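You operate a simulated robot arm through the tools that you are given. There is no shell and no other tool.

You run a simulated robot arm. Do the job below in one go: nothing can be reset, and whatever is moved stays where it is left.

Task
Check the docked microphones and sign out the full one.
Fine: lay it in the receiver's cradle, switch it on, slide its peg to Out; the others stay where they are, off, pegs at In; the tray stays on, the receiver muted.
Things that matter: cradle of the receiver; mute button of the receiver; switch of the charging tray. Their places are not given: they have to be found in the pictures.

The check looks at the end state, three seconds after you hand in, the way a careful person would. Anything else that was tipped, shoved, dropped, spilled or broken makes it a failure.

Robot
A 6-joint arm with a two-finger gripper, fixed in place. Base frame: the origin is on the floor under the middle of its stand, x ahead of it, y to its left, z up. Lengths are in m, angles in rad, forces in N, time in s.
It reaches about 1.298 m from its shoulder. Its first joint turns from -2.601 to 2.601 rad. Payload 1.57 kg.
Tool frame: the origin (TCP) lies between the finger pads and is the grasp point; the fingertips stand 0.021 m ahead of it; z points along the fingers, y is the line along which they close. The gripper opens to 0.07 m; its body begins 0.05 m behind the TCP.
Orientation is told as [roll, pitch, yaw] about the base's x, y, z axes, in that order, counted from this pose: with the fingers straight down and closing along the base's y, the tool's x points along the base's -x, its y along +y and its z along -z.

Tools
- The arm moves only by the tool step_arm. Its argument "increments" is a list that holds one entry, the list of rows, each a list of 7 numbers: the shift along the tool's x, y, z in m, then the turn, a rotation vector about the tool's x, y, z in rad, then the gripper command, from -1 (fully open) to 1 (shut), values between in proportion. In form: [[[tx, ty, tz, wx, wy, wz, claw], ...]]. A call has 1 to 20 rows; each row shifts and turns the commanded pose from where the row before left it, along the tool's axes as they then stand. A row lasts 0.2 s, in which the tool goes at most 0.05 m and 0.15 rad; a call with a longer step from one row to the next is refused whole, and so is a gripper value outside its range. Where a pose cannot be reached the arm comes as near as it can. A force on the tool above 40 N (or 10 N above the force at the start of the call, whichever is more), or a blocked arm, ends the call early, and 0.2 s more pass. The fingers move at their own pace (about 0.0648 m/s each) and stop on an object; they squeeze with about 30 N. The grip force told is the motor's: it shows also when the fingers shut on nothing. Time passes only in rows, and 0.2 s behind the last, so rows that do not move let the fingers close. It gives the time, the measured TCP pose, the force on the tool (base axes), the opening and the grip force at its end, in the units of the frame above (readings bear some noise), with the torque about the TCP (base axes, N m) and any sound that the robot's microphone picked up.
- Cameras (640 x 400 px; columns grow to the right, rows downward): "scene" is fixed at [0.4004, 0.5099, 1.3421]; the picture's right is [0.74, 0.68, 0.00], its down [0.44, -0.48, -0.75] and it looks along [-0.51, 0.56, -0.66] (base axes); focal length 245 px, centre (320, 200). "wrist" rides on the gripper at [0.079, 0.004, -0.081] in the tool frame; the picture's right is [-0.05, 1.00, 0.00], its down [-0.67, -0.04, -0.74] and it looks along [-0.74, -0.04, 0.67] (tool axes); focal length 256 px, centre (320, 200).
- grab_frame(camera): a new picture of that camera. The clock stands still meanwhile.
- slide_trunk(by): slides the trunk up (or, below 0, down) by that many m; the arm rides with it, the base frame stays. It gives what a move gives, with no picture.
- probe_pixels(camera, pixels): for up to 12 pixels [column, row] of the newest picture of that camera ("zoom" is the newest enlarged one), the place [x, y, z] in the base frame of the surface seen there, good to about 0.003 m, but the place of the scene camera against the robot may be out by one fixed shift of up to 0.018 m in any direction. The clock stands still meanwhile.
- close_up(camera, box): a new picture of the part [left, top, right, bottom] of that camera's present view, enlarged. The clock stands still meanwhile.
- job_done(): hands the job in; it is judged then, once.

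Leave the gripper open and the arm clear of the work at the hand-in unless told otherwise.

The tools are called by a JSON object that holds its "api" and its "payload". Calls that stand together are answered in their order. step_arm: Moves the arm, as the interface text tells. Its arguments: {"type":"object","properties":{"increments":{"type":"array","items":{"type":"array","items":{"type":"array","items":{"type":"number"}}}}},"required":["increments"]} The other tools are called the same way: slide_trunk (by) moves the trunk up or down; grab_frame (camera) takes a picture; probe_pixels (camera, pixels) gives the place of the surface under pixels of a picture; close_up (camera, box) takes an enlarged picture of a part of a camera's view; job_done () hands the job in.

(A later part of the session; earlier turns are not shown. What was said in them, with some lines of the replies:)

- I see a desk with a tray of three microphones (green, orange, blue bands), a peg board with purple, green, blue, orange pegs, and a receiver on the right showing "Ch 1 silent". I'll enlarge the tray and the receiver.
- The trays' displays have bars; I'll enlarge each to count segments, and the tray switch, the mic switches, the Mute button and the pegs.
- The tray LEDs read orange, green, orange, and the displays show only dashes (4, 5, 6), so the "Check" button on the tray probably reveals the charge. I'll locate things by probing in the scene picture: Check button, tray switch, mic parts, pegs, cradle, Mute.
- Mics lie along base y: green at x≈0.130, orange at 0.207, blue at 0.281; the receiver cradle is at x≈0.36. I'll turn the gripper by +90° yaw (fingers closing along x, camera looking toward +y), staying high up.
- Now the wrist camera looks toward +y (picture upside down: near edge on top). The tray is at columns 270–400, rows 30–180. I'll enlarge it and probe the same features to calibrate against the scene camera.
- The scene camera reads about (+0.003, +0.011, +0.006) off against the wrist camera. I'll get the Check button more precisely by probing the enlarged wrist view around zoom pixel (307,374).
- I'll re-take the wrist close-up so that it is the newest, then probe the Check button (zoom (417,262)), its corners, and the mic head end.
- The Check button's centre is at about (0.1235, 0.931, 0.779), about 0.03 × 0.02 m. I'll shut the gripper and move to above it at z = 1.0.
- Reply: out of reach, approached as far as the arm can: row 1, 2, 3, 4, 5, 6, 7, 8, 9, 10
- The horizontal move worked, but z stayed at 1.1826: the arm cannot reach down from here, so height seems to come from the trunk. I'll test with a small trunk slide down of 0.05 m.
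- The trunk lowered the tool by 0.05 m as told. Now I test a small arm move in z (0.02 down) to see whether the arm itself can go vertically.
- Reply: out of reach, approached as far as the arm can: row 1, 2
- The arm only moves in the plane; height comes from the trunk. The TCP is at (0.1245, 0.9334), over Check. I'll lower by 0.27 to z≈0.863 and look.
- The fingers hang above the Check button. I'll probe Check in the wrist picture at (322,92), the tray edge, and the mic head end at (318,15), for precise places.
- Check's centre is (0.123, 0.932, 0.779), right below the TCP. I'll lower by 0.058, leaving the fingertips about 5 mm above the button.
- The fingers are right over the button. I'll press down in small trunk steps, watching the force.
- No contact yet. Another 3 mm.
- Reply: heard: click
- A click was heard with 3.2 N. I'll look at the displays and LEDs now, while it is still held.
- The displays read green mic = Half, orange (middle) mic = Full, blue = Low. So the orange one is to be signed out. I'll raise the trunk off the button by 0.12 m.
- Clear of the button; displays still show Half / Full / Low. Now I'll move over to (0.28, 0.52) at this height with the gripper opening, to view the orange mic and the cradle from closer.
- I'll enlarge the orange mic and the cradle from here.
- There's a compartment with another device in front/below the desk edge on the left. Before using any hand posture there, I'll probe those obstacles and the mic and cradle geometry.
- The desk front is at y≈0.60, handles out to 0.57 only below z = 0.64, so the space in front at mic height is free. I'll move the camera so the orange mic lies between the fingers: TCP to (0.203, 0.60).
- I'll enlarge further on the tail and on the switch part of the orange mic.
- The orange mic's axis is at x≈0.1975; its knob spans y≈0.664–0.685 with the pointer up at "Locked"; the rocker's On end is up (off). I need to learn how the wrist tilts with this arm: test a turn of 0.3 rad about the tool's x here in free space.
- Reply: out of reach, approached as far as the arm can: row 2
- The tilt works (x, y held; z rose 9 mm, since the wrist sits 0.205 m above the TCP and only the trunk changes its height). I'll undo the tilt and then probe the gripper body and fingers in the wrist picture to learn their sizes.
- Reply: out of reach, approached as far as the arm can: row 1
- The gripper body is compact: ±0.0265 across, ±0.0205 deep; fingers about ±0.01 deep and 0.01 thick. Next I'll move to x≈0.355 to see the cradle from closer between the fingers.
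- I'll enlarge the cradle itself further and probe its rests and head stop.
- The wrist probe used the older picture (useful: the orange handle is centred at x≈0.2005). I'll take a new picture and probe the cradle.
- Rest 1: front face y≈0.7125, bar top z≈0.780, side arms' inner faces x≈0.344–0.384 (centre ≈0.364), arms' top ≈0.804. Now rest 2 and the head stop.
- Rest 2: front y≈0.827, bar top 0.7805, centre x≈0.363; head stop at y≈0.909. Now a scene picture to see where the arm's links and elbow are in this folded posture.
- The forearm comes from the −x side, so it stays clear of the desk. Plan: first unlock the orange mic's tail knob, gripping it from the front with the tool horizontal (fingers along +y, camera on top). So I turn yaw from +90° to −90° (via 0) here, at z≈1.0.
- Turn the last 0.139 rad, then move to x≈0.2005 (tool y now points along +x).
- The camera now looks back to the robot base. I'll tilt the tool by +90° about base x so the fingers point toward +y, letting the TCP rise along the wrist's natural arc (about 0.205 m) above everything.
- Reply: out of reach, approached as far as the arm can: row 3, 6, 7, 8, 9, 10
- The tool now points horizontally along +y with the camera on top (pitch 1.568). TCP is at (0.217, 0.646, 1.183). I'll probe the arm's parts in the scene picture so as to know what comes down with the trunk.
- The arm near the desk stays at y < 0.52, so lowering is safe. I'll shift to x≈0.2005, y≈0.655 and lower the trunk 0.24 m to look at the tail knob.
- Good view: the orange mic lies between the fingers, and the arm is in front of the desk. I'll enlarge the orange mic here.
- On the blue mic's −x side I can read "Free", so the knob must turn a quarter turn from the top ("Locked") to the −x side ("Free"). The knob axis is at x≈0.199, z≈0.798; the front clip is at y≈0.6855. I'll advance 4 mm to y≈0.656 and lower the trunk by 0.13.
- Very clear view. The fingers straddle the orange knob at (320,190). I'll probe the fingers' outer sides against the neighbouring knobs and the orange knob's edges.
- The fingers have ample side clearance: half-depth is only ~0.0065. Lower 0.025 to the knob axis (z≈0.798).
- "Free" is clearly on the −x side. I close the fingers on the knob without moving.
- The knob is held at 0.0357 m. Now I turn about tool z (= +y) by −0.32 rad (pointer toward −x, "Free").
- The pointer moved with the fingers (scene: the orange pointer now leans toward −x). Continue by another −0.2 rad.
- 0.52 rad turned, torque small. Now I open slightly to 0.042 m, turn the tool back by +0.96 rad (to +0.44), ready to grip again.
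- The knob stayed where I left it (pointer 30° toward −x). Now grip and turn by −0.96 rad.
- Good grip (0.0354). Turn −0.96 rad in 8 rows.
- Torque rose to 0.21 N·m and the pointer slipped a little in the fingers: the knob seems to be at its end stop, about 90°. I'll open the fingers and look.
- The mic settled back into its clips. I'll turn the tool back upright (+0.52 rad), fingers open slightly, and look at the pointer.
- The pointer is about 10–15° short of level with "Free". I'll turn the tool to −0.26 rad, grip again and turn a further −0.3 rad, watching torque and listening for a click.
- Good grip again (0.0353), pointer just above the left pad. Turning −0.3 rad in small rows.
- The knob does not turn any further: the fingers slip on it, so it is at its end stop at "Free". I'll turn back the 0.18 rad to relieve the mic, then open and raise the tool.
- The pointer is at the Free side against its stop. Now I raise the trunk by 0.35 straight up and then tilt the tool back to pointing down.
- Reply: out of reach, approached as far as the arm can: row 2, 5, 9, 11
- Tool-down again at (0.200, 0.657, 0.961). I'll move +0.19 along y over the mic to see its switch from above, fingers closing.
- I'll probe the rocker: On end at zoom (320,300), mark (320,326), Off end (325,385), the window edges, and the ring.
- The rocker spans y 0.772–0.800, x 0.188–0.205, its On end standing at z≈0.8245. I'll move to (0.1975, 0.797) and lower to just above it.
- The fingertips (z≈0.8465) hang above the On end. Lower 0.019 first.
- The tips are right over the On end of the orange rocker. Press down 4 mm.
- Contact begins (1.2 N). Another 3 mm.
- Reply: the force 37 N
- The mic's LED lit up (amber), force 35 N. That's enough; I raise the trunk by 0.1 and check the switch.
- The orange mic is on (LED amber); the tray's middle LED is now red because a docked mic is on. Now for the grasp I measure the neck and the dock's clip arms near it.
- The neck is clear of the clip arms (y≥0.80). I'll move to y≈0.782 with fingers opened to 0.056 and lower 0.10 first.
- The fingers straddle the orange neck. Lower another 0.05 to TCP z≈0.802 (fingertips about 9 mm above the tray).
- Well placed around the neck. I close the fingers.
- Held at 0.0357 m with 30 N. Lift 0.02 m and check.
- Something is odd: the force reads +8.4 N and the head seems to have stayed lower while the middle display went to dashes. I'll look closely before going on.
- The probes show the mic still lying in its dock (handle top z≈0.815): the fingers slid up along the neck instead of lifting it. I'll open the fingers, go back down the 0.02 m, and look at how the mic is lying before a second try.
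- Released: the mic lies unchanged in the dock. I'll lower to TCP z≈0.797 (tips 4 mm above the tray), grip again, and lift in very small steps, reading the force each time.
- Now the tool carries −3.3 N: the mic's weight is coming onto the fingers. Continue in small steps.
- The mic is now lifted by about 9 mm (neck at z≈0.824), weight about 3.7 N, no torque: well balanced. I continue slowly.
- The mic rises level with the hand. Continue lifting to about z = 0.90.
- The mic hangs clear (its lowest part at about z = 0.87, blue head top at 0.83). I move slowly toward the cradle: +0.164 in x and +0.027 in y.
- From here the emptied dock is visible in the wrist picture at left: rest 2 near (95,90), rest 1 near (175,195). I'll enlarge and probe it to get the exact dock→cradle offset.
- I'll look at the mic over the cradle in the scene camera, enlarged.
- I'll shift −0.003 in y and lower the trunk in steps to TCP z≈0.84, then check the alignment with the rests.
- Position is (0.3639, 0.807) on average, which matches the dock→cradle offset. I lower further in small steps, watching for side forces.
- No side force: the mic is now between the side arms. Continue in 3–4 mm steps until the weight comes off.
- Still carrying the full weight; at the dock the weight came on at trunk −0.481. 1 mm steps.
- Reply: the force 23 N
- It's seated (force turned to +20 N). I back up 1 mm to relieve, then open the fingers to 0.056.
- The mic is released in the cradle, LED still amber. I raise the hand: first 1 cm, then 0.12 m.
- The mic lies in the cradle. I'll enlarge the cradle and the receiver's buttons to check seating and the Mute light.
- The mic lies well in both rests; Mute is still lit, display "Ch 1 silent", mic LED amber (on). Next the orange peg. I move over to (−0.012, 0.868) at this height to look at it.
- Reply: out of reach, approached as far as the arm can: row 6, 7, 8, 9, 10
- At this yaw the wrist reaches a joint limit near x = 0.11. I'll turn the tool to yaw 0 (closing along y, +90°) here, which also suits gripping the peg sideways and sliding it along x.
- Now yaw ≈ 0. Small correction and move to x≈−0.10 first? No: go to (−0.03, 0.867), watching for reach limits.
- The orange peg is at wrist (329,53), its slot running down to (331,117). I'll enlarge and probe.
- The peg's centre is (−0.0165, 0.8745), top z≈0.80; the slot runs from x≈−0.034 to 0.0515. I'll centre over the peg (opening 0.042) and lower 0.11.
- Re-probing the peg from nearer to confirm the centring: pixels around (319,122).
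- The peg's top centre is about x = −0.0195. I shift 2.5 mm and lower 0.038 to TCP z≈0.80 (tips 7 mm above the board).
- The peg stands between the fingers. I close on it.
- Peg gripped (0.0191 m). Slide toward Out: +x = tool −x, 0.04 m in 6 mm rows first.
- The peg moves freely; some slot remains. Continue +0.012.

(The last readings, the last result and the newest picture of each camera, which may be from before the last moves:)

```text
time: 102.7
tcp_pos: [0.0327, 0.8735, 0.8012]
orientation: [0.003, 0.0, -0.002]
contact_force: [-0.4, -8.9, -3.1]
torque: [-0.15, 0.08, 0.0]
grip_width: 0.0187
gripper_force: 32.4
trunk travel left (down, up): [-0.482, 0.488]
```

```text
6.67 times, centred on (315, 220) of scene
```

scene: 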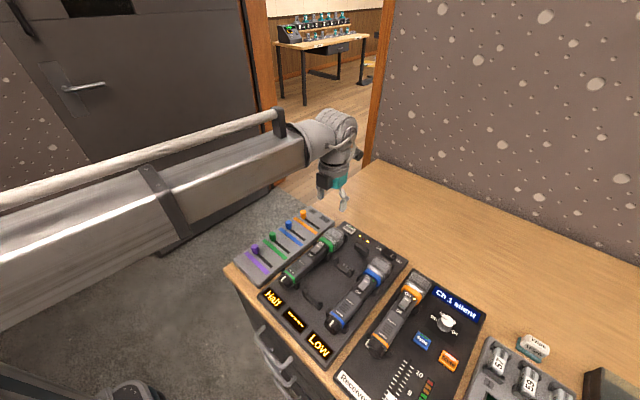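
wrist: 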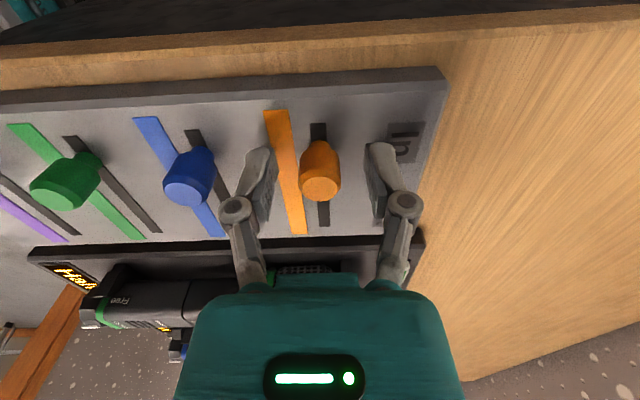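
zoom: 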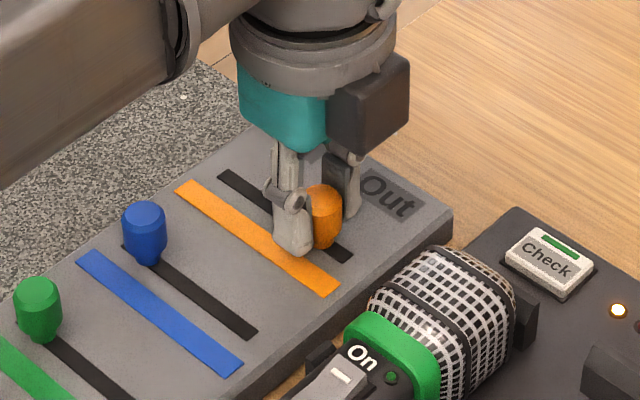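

A side force (Fy = −8.9 N) builds, so the slot runs slightly toward −y. I go on in +x by 6 mm with a −2 mm y correction, watching for the end stop.

{"api": "step_arm", "payload": {"increments": [[[-0.001, -0.0015, 0, 0, 0, 0, 1], [-0.003, -0.0005, 0, 0, 0, 0, 1], [-0.003, 0, 0, 0, 0, 0, 1], [0, 0, 0, 0, 0, 0, 1]]]}}

{"api": "close_up", "payload": {"camera": "scene", "box": [280, 190, 350, 250]}}

{"api": "close_up", "payload": {"camera": "wrist", "box": [230, 50, 430, 250]}}

```text
time: 103.7
tcp_pos: [0.0362, 0.8746, 0.8014]
orientation: [0.007, 0.002, -0.001]
contact_force: [-25.3, 15.0, 12.2]
torque: [0.3, 0.82, 0.11]
grip_width: 0.0189
gripper_force: 31.7
trunk travel left (down, up): [-0.482, 0.488]
```

```text
6.67 times, centred on (315, 220) of scene
```

zoom: 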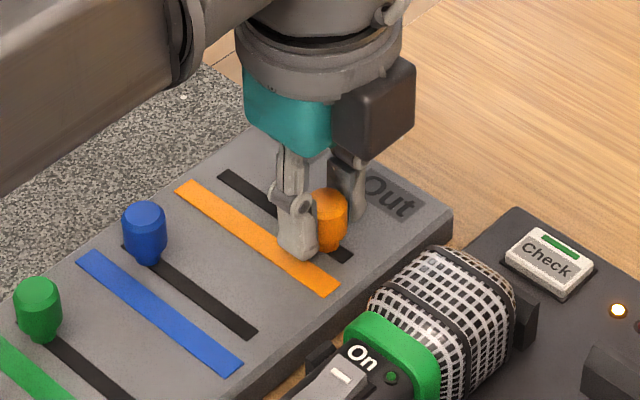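

```text
2.00 times, centred on (330, 150) of wrist
```

zoom: 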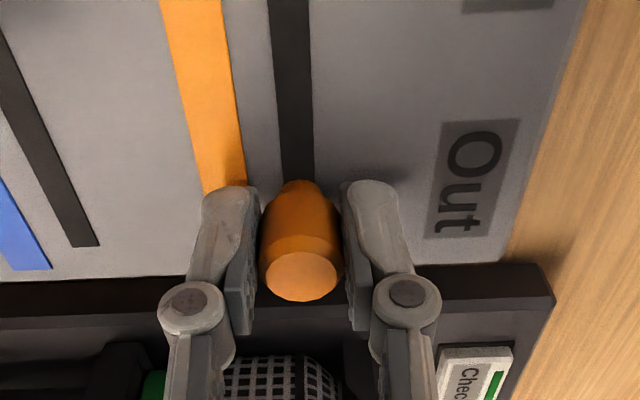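

Fx = −25 N: the peg is at its Out end stop (x≈0.036). I relax by 2 mm back and 1 mm sideways, then open the fingers.

{"api": "step_arm", "payload": {"increments": [[[0.002, 0.001, 0, 0, 0, 0, 1], [0, 0, 0, 0, 0, 0, 1], [0, 0, 0, 0, 0, 0, -0.2], [0, 0, 0, 0, 0, 0, -0.2], [0, 0, 0, 0, 0, 0, -0.2]]]}}

{"api": "close_up", "payload": {"camera": "wrist", "box": [230, 50, 430, 250]}}

```text
time: 104.9
tcp_pos: [0.0375, 0.8731, 0.7997]
orientation: [0.003, 0.0, -0.002]
contact_force: [-0.6, -0.2, 0.2]
torque: [0.02, -0.02, -0.01]
grip_width: 0.042
gripper_force: 0.0
trunk travel left (down, up): [-0.482, 0.488]
```

```text
2.00 times, centred on (330, 150) of wrist
```

zoom: 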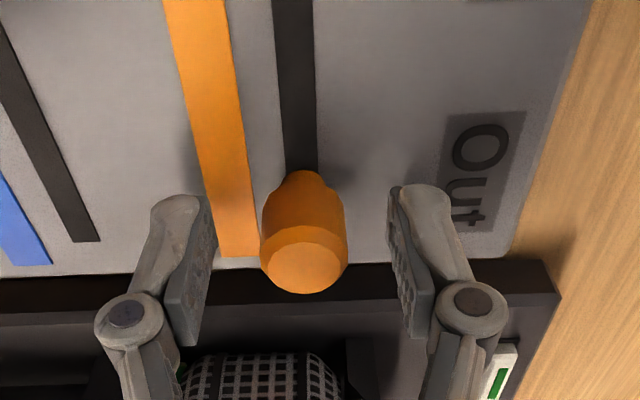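

The fingers are open and clear of the peg on both sides. I raise the trunk by 0.15 and look at the whole board.

{"api": "slide_trunk", "payload": {"by": 0.01}}

{"api": "slide_trunk", "payload": {"by": 0.2}}

{"api": "grab_frame", "payload": {"camera": "scene"}}

{"api": "close_up", "payload": {"camera": "scene", "box": [235, 190, 345, 290]}}

{"api": "grab_frame", "payload": {"camera": "wrist"}}

```text
time: 105.5
tcp_pos: [0.0365, 0.8733, 0.8103]
orientation: [0.003, 0.0, -0.003]
contact_force: [0.3, -0.7, -0.2]
torque: [0.02, -0.01, 0.02]
grip_width: 0.0419
gripper_force: 0.0
trunk travel left (down, up): [-0.492, 0.478]
```

```text
time: 107.6
tcp_pos: [0.0379, 0.8739, 1.0105]
orientation: [0.002, 0.0, -0.003]
contact_force: [-0.3, 0.1, 0.0]
torque: [0.03, 0.01, -0.01]
grip_width: 0.0419
gripper_force: 0.0
trunk travel left (down, up): [-0.692, 0.278]
```

```text
taken
```

scene: 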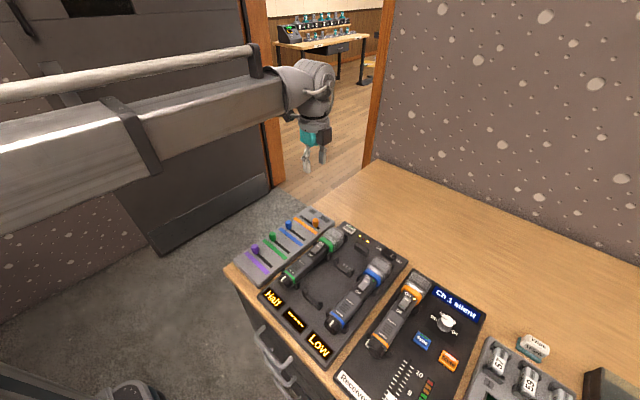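

```text
4.00 times, centred on (290, 240) of scene
```

zoom: 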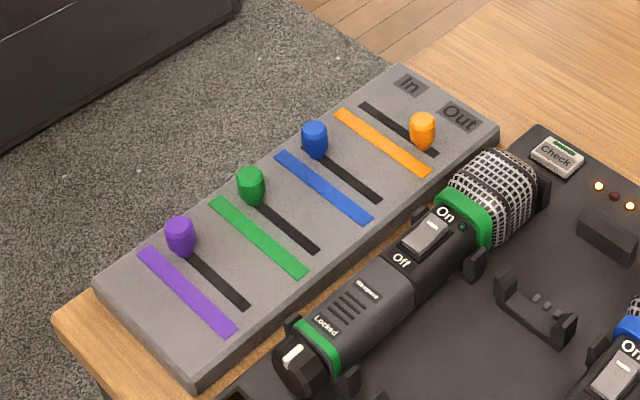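

```text
taken
```

wrist: 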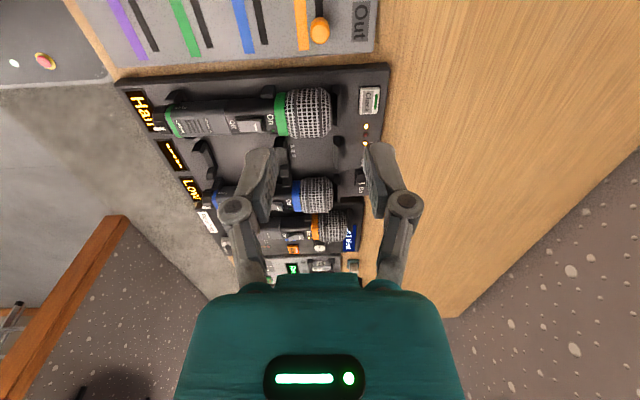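

The orange peg is at Out, the other three at In. Now I'll verify the rest: enlarge the cradle with the mic, the tray switch and LEDs, and the two remaining mics.

{"api": "close_up", "payload": {"camera": "scene", "box": [355, 260, 465, 370]}}

{"api": "close_up", "payload": {"camera": "scene", "box": [255, 220, 415, 365]}}

{"api": "close_up", "payload": {"camera": "scene", "box": [400, 270, 500, 400]}}

```text
3.64 times, centred on (410, 315) of scene
```

zoom: 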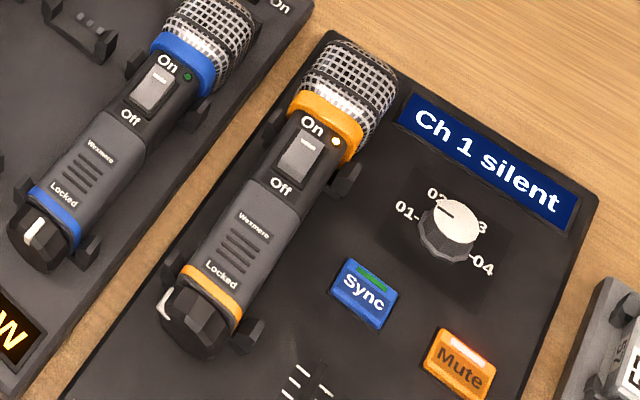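

```text
2.76 times, centred on (335, 292) of scene
```

zoom: 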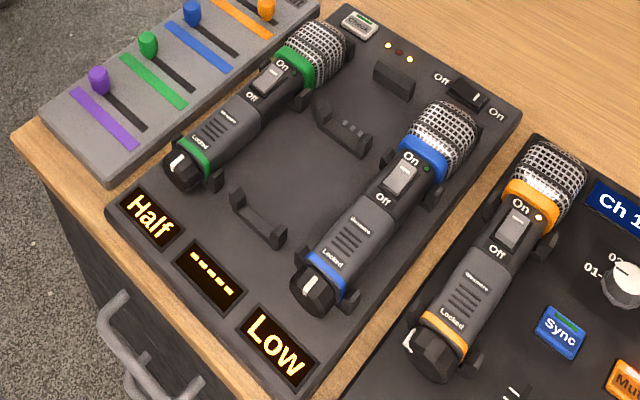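

```text
3.08 times, centred on (450, 335) of scene
```

zoom: 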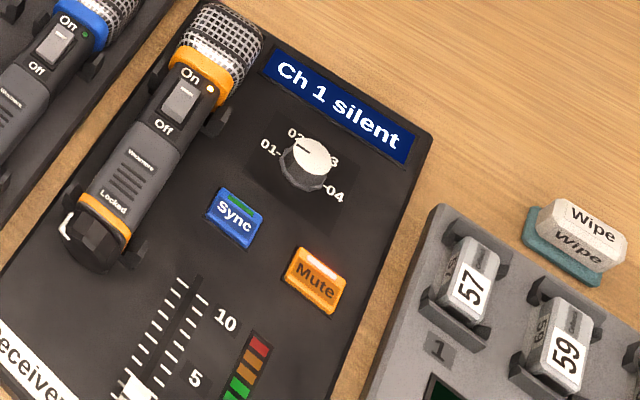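

Everything reads as wanted: orange mic in the cradle with its LED lit, Mute lit, tray switch at On with its LEDs lit, green and blue mics docked, off, locked. Now I raise the trunk and retreat the arm to about its starting place, gripper open.

{"api": "slide_trunk", "payload": {"by": 0.17}}

{"api": "step_arm", "payload": {"increments": [[[-0.0228, -0.0393, 0, 0, 0, 0, -1], [-0.0228, -0.0393, 0, 0, 0, 0, -1], [-0.0228, -0.0393, 0, 0, 0, 0, -1], [-0.0228, -0.0393, 0, 0, 0, 0, -1], [-0.0228, -0.0393, 0, 0, 0, 0, -1], [-0.0228, -0.0393, 0, 0, 0, 0, -1], [-0.0228, -0.0393, 0, 0, 0, 0, -1], [-0.0228, -0.0393, 0, 0, 0, 0, -1], [0, 0, 0, 0, 0, 0, -1]]]}}

{"api": "grab_frame", "payload": {"camera": "scene"}}

{"api": "grab_frame", "payload": {"camera": "wrist"}}

```text
time: 109.6
tcp_pos: [0.0374, 0.8742, 1.1799]
orientation: [0.003, 0.0, -0.003]
contact_force: [1.1, 1.1, 0.7]
torque: [-0.02, 0.0, -0.05]
grip_width: 0.0419
gripper_force: 0.1
trunk travel left (down, up): [-0.862, 0.108]
```

```text
time: 111.6
tcp_pos: [0.2196, 0.5603, 1.1797]
orientation: [0.003, 0.0, -0.001]
contact_force: [0.7, 0.4, 0.0]
torque: [-0.03, -0.04, 0.0]
grip_width: 0.07
gripper_force: 0.1
trunk travel left (down, up): [-0.862, 0.108]
```

```text
taken
```

scene: 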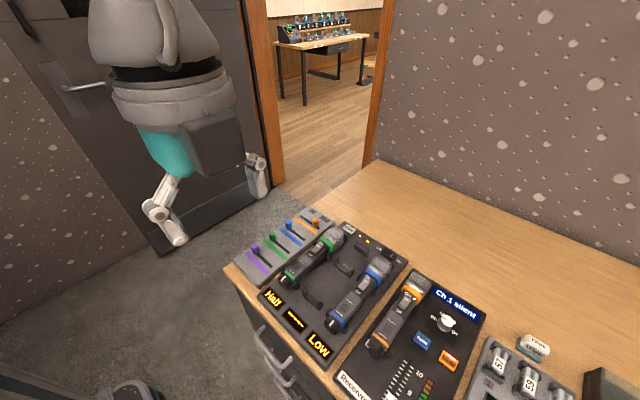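

```text
taken
```

wrist: 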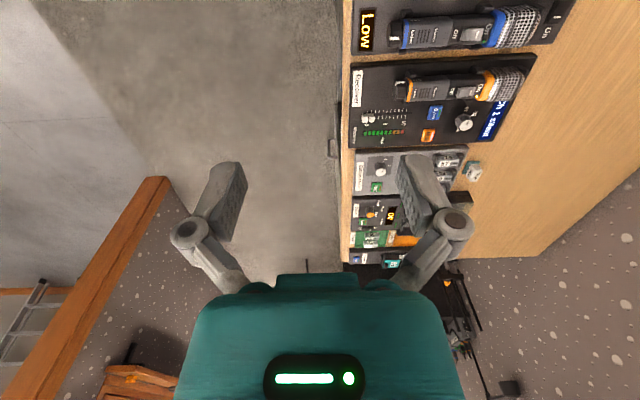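

The arm is back at its starting place with the gripper open. A last close look at the mic in the cradle, its level seating, and the mute light.

{"api": "close_up", "payload": {"camera": "wrist", "box": [345, 40, 545, 160]}}

{"api": "close_up", "payload": {"camera": "scene", "box": [360, 265, 440, 365]}}

{"api": "probe_pixels", "payload": {"camera": "scene", "pixels": [[386, 335], [396, 320], [404, 304], [412, 290], [340, 307], [352, 290], [375, 340], [418, 278], [335, 316], [378, 270]]}}

```text
3.20 times, centred on (445, 100) of wrist
```

zoom: 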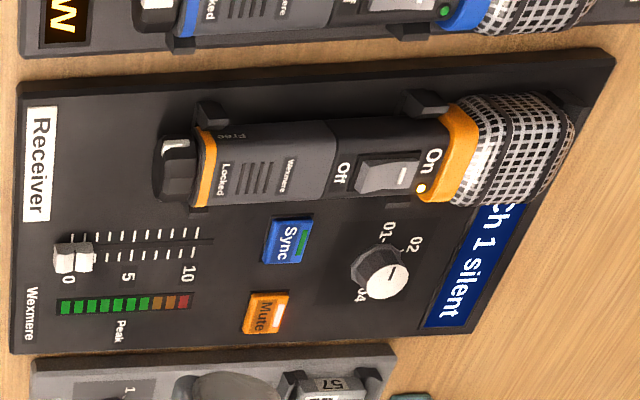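

```text
4.00 times, centred on (400, 315) of scene
```

zoom: 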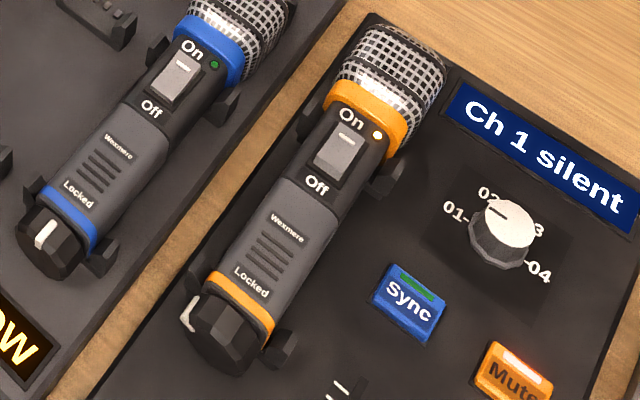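

```text
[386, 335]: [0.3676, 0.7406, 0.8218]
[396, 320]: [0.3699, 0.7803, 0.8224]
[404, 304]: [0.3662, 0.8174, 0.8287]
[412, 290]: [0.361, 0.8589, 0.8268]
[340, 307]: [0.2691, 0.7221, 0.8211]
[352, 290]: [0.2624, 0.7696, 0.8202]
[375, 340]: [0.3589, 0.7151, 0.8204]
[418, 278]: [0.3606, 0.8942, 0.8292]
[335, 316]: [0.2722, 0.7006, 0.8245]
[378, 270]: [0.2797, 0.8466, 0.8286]
```

The mic lies level (handle top z≈0.822 along its length, the same as the docked blue one), in both rests. It is on, Mute is lit, the tray is on, the orange peg is at Out, and the other mics and pegs are untouched. I hand the job in.

{"api": "job_done", "payload": {}}

```text
The job is handed in.
```

I signed out the orange microphone, the only one the tray's check read as Full (green read Half, blue read Low), and handed the job in. I don't have the check's result.

State at hand-in, from the last pictures:

- **Orange microphone:** it lies level in both rests of the receiver's cradle and is switched on, with its light lit amber. To switch it on I first had to turn its tail knob from "Locked" to "Free", and I left it at "Free".
- **Pegs:** orange is at Out; purple, green and blue are at In.
- **Other microphones:** green and blue are in their docks, off and locked.
- **Tray:** switched on.
- **Receiver:** the Mute light is still lit and the display still reads "Ch 1 silent", both as at the start.
- **Arm:** back at its starting place, gripper open.

My first try at lifting the orange microphone slipped: the fingers slid up its neck and it stayed in the dock. The second try, in small steps, lifted it level.
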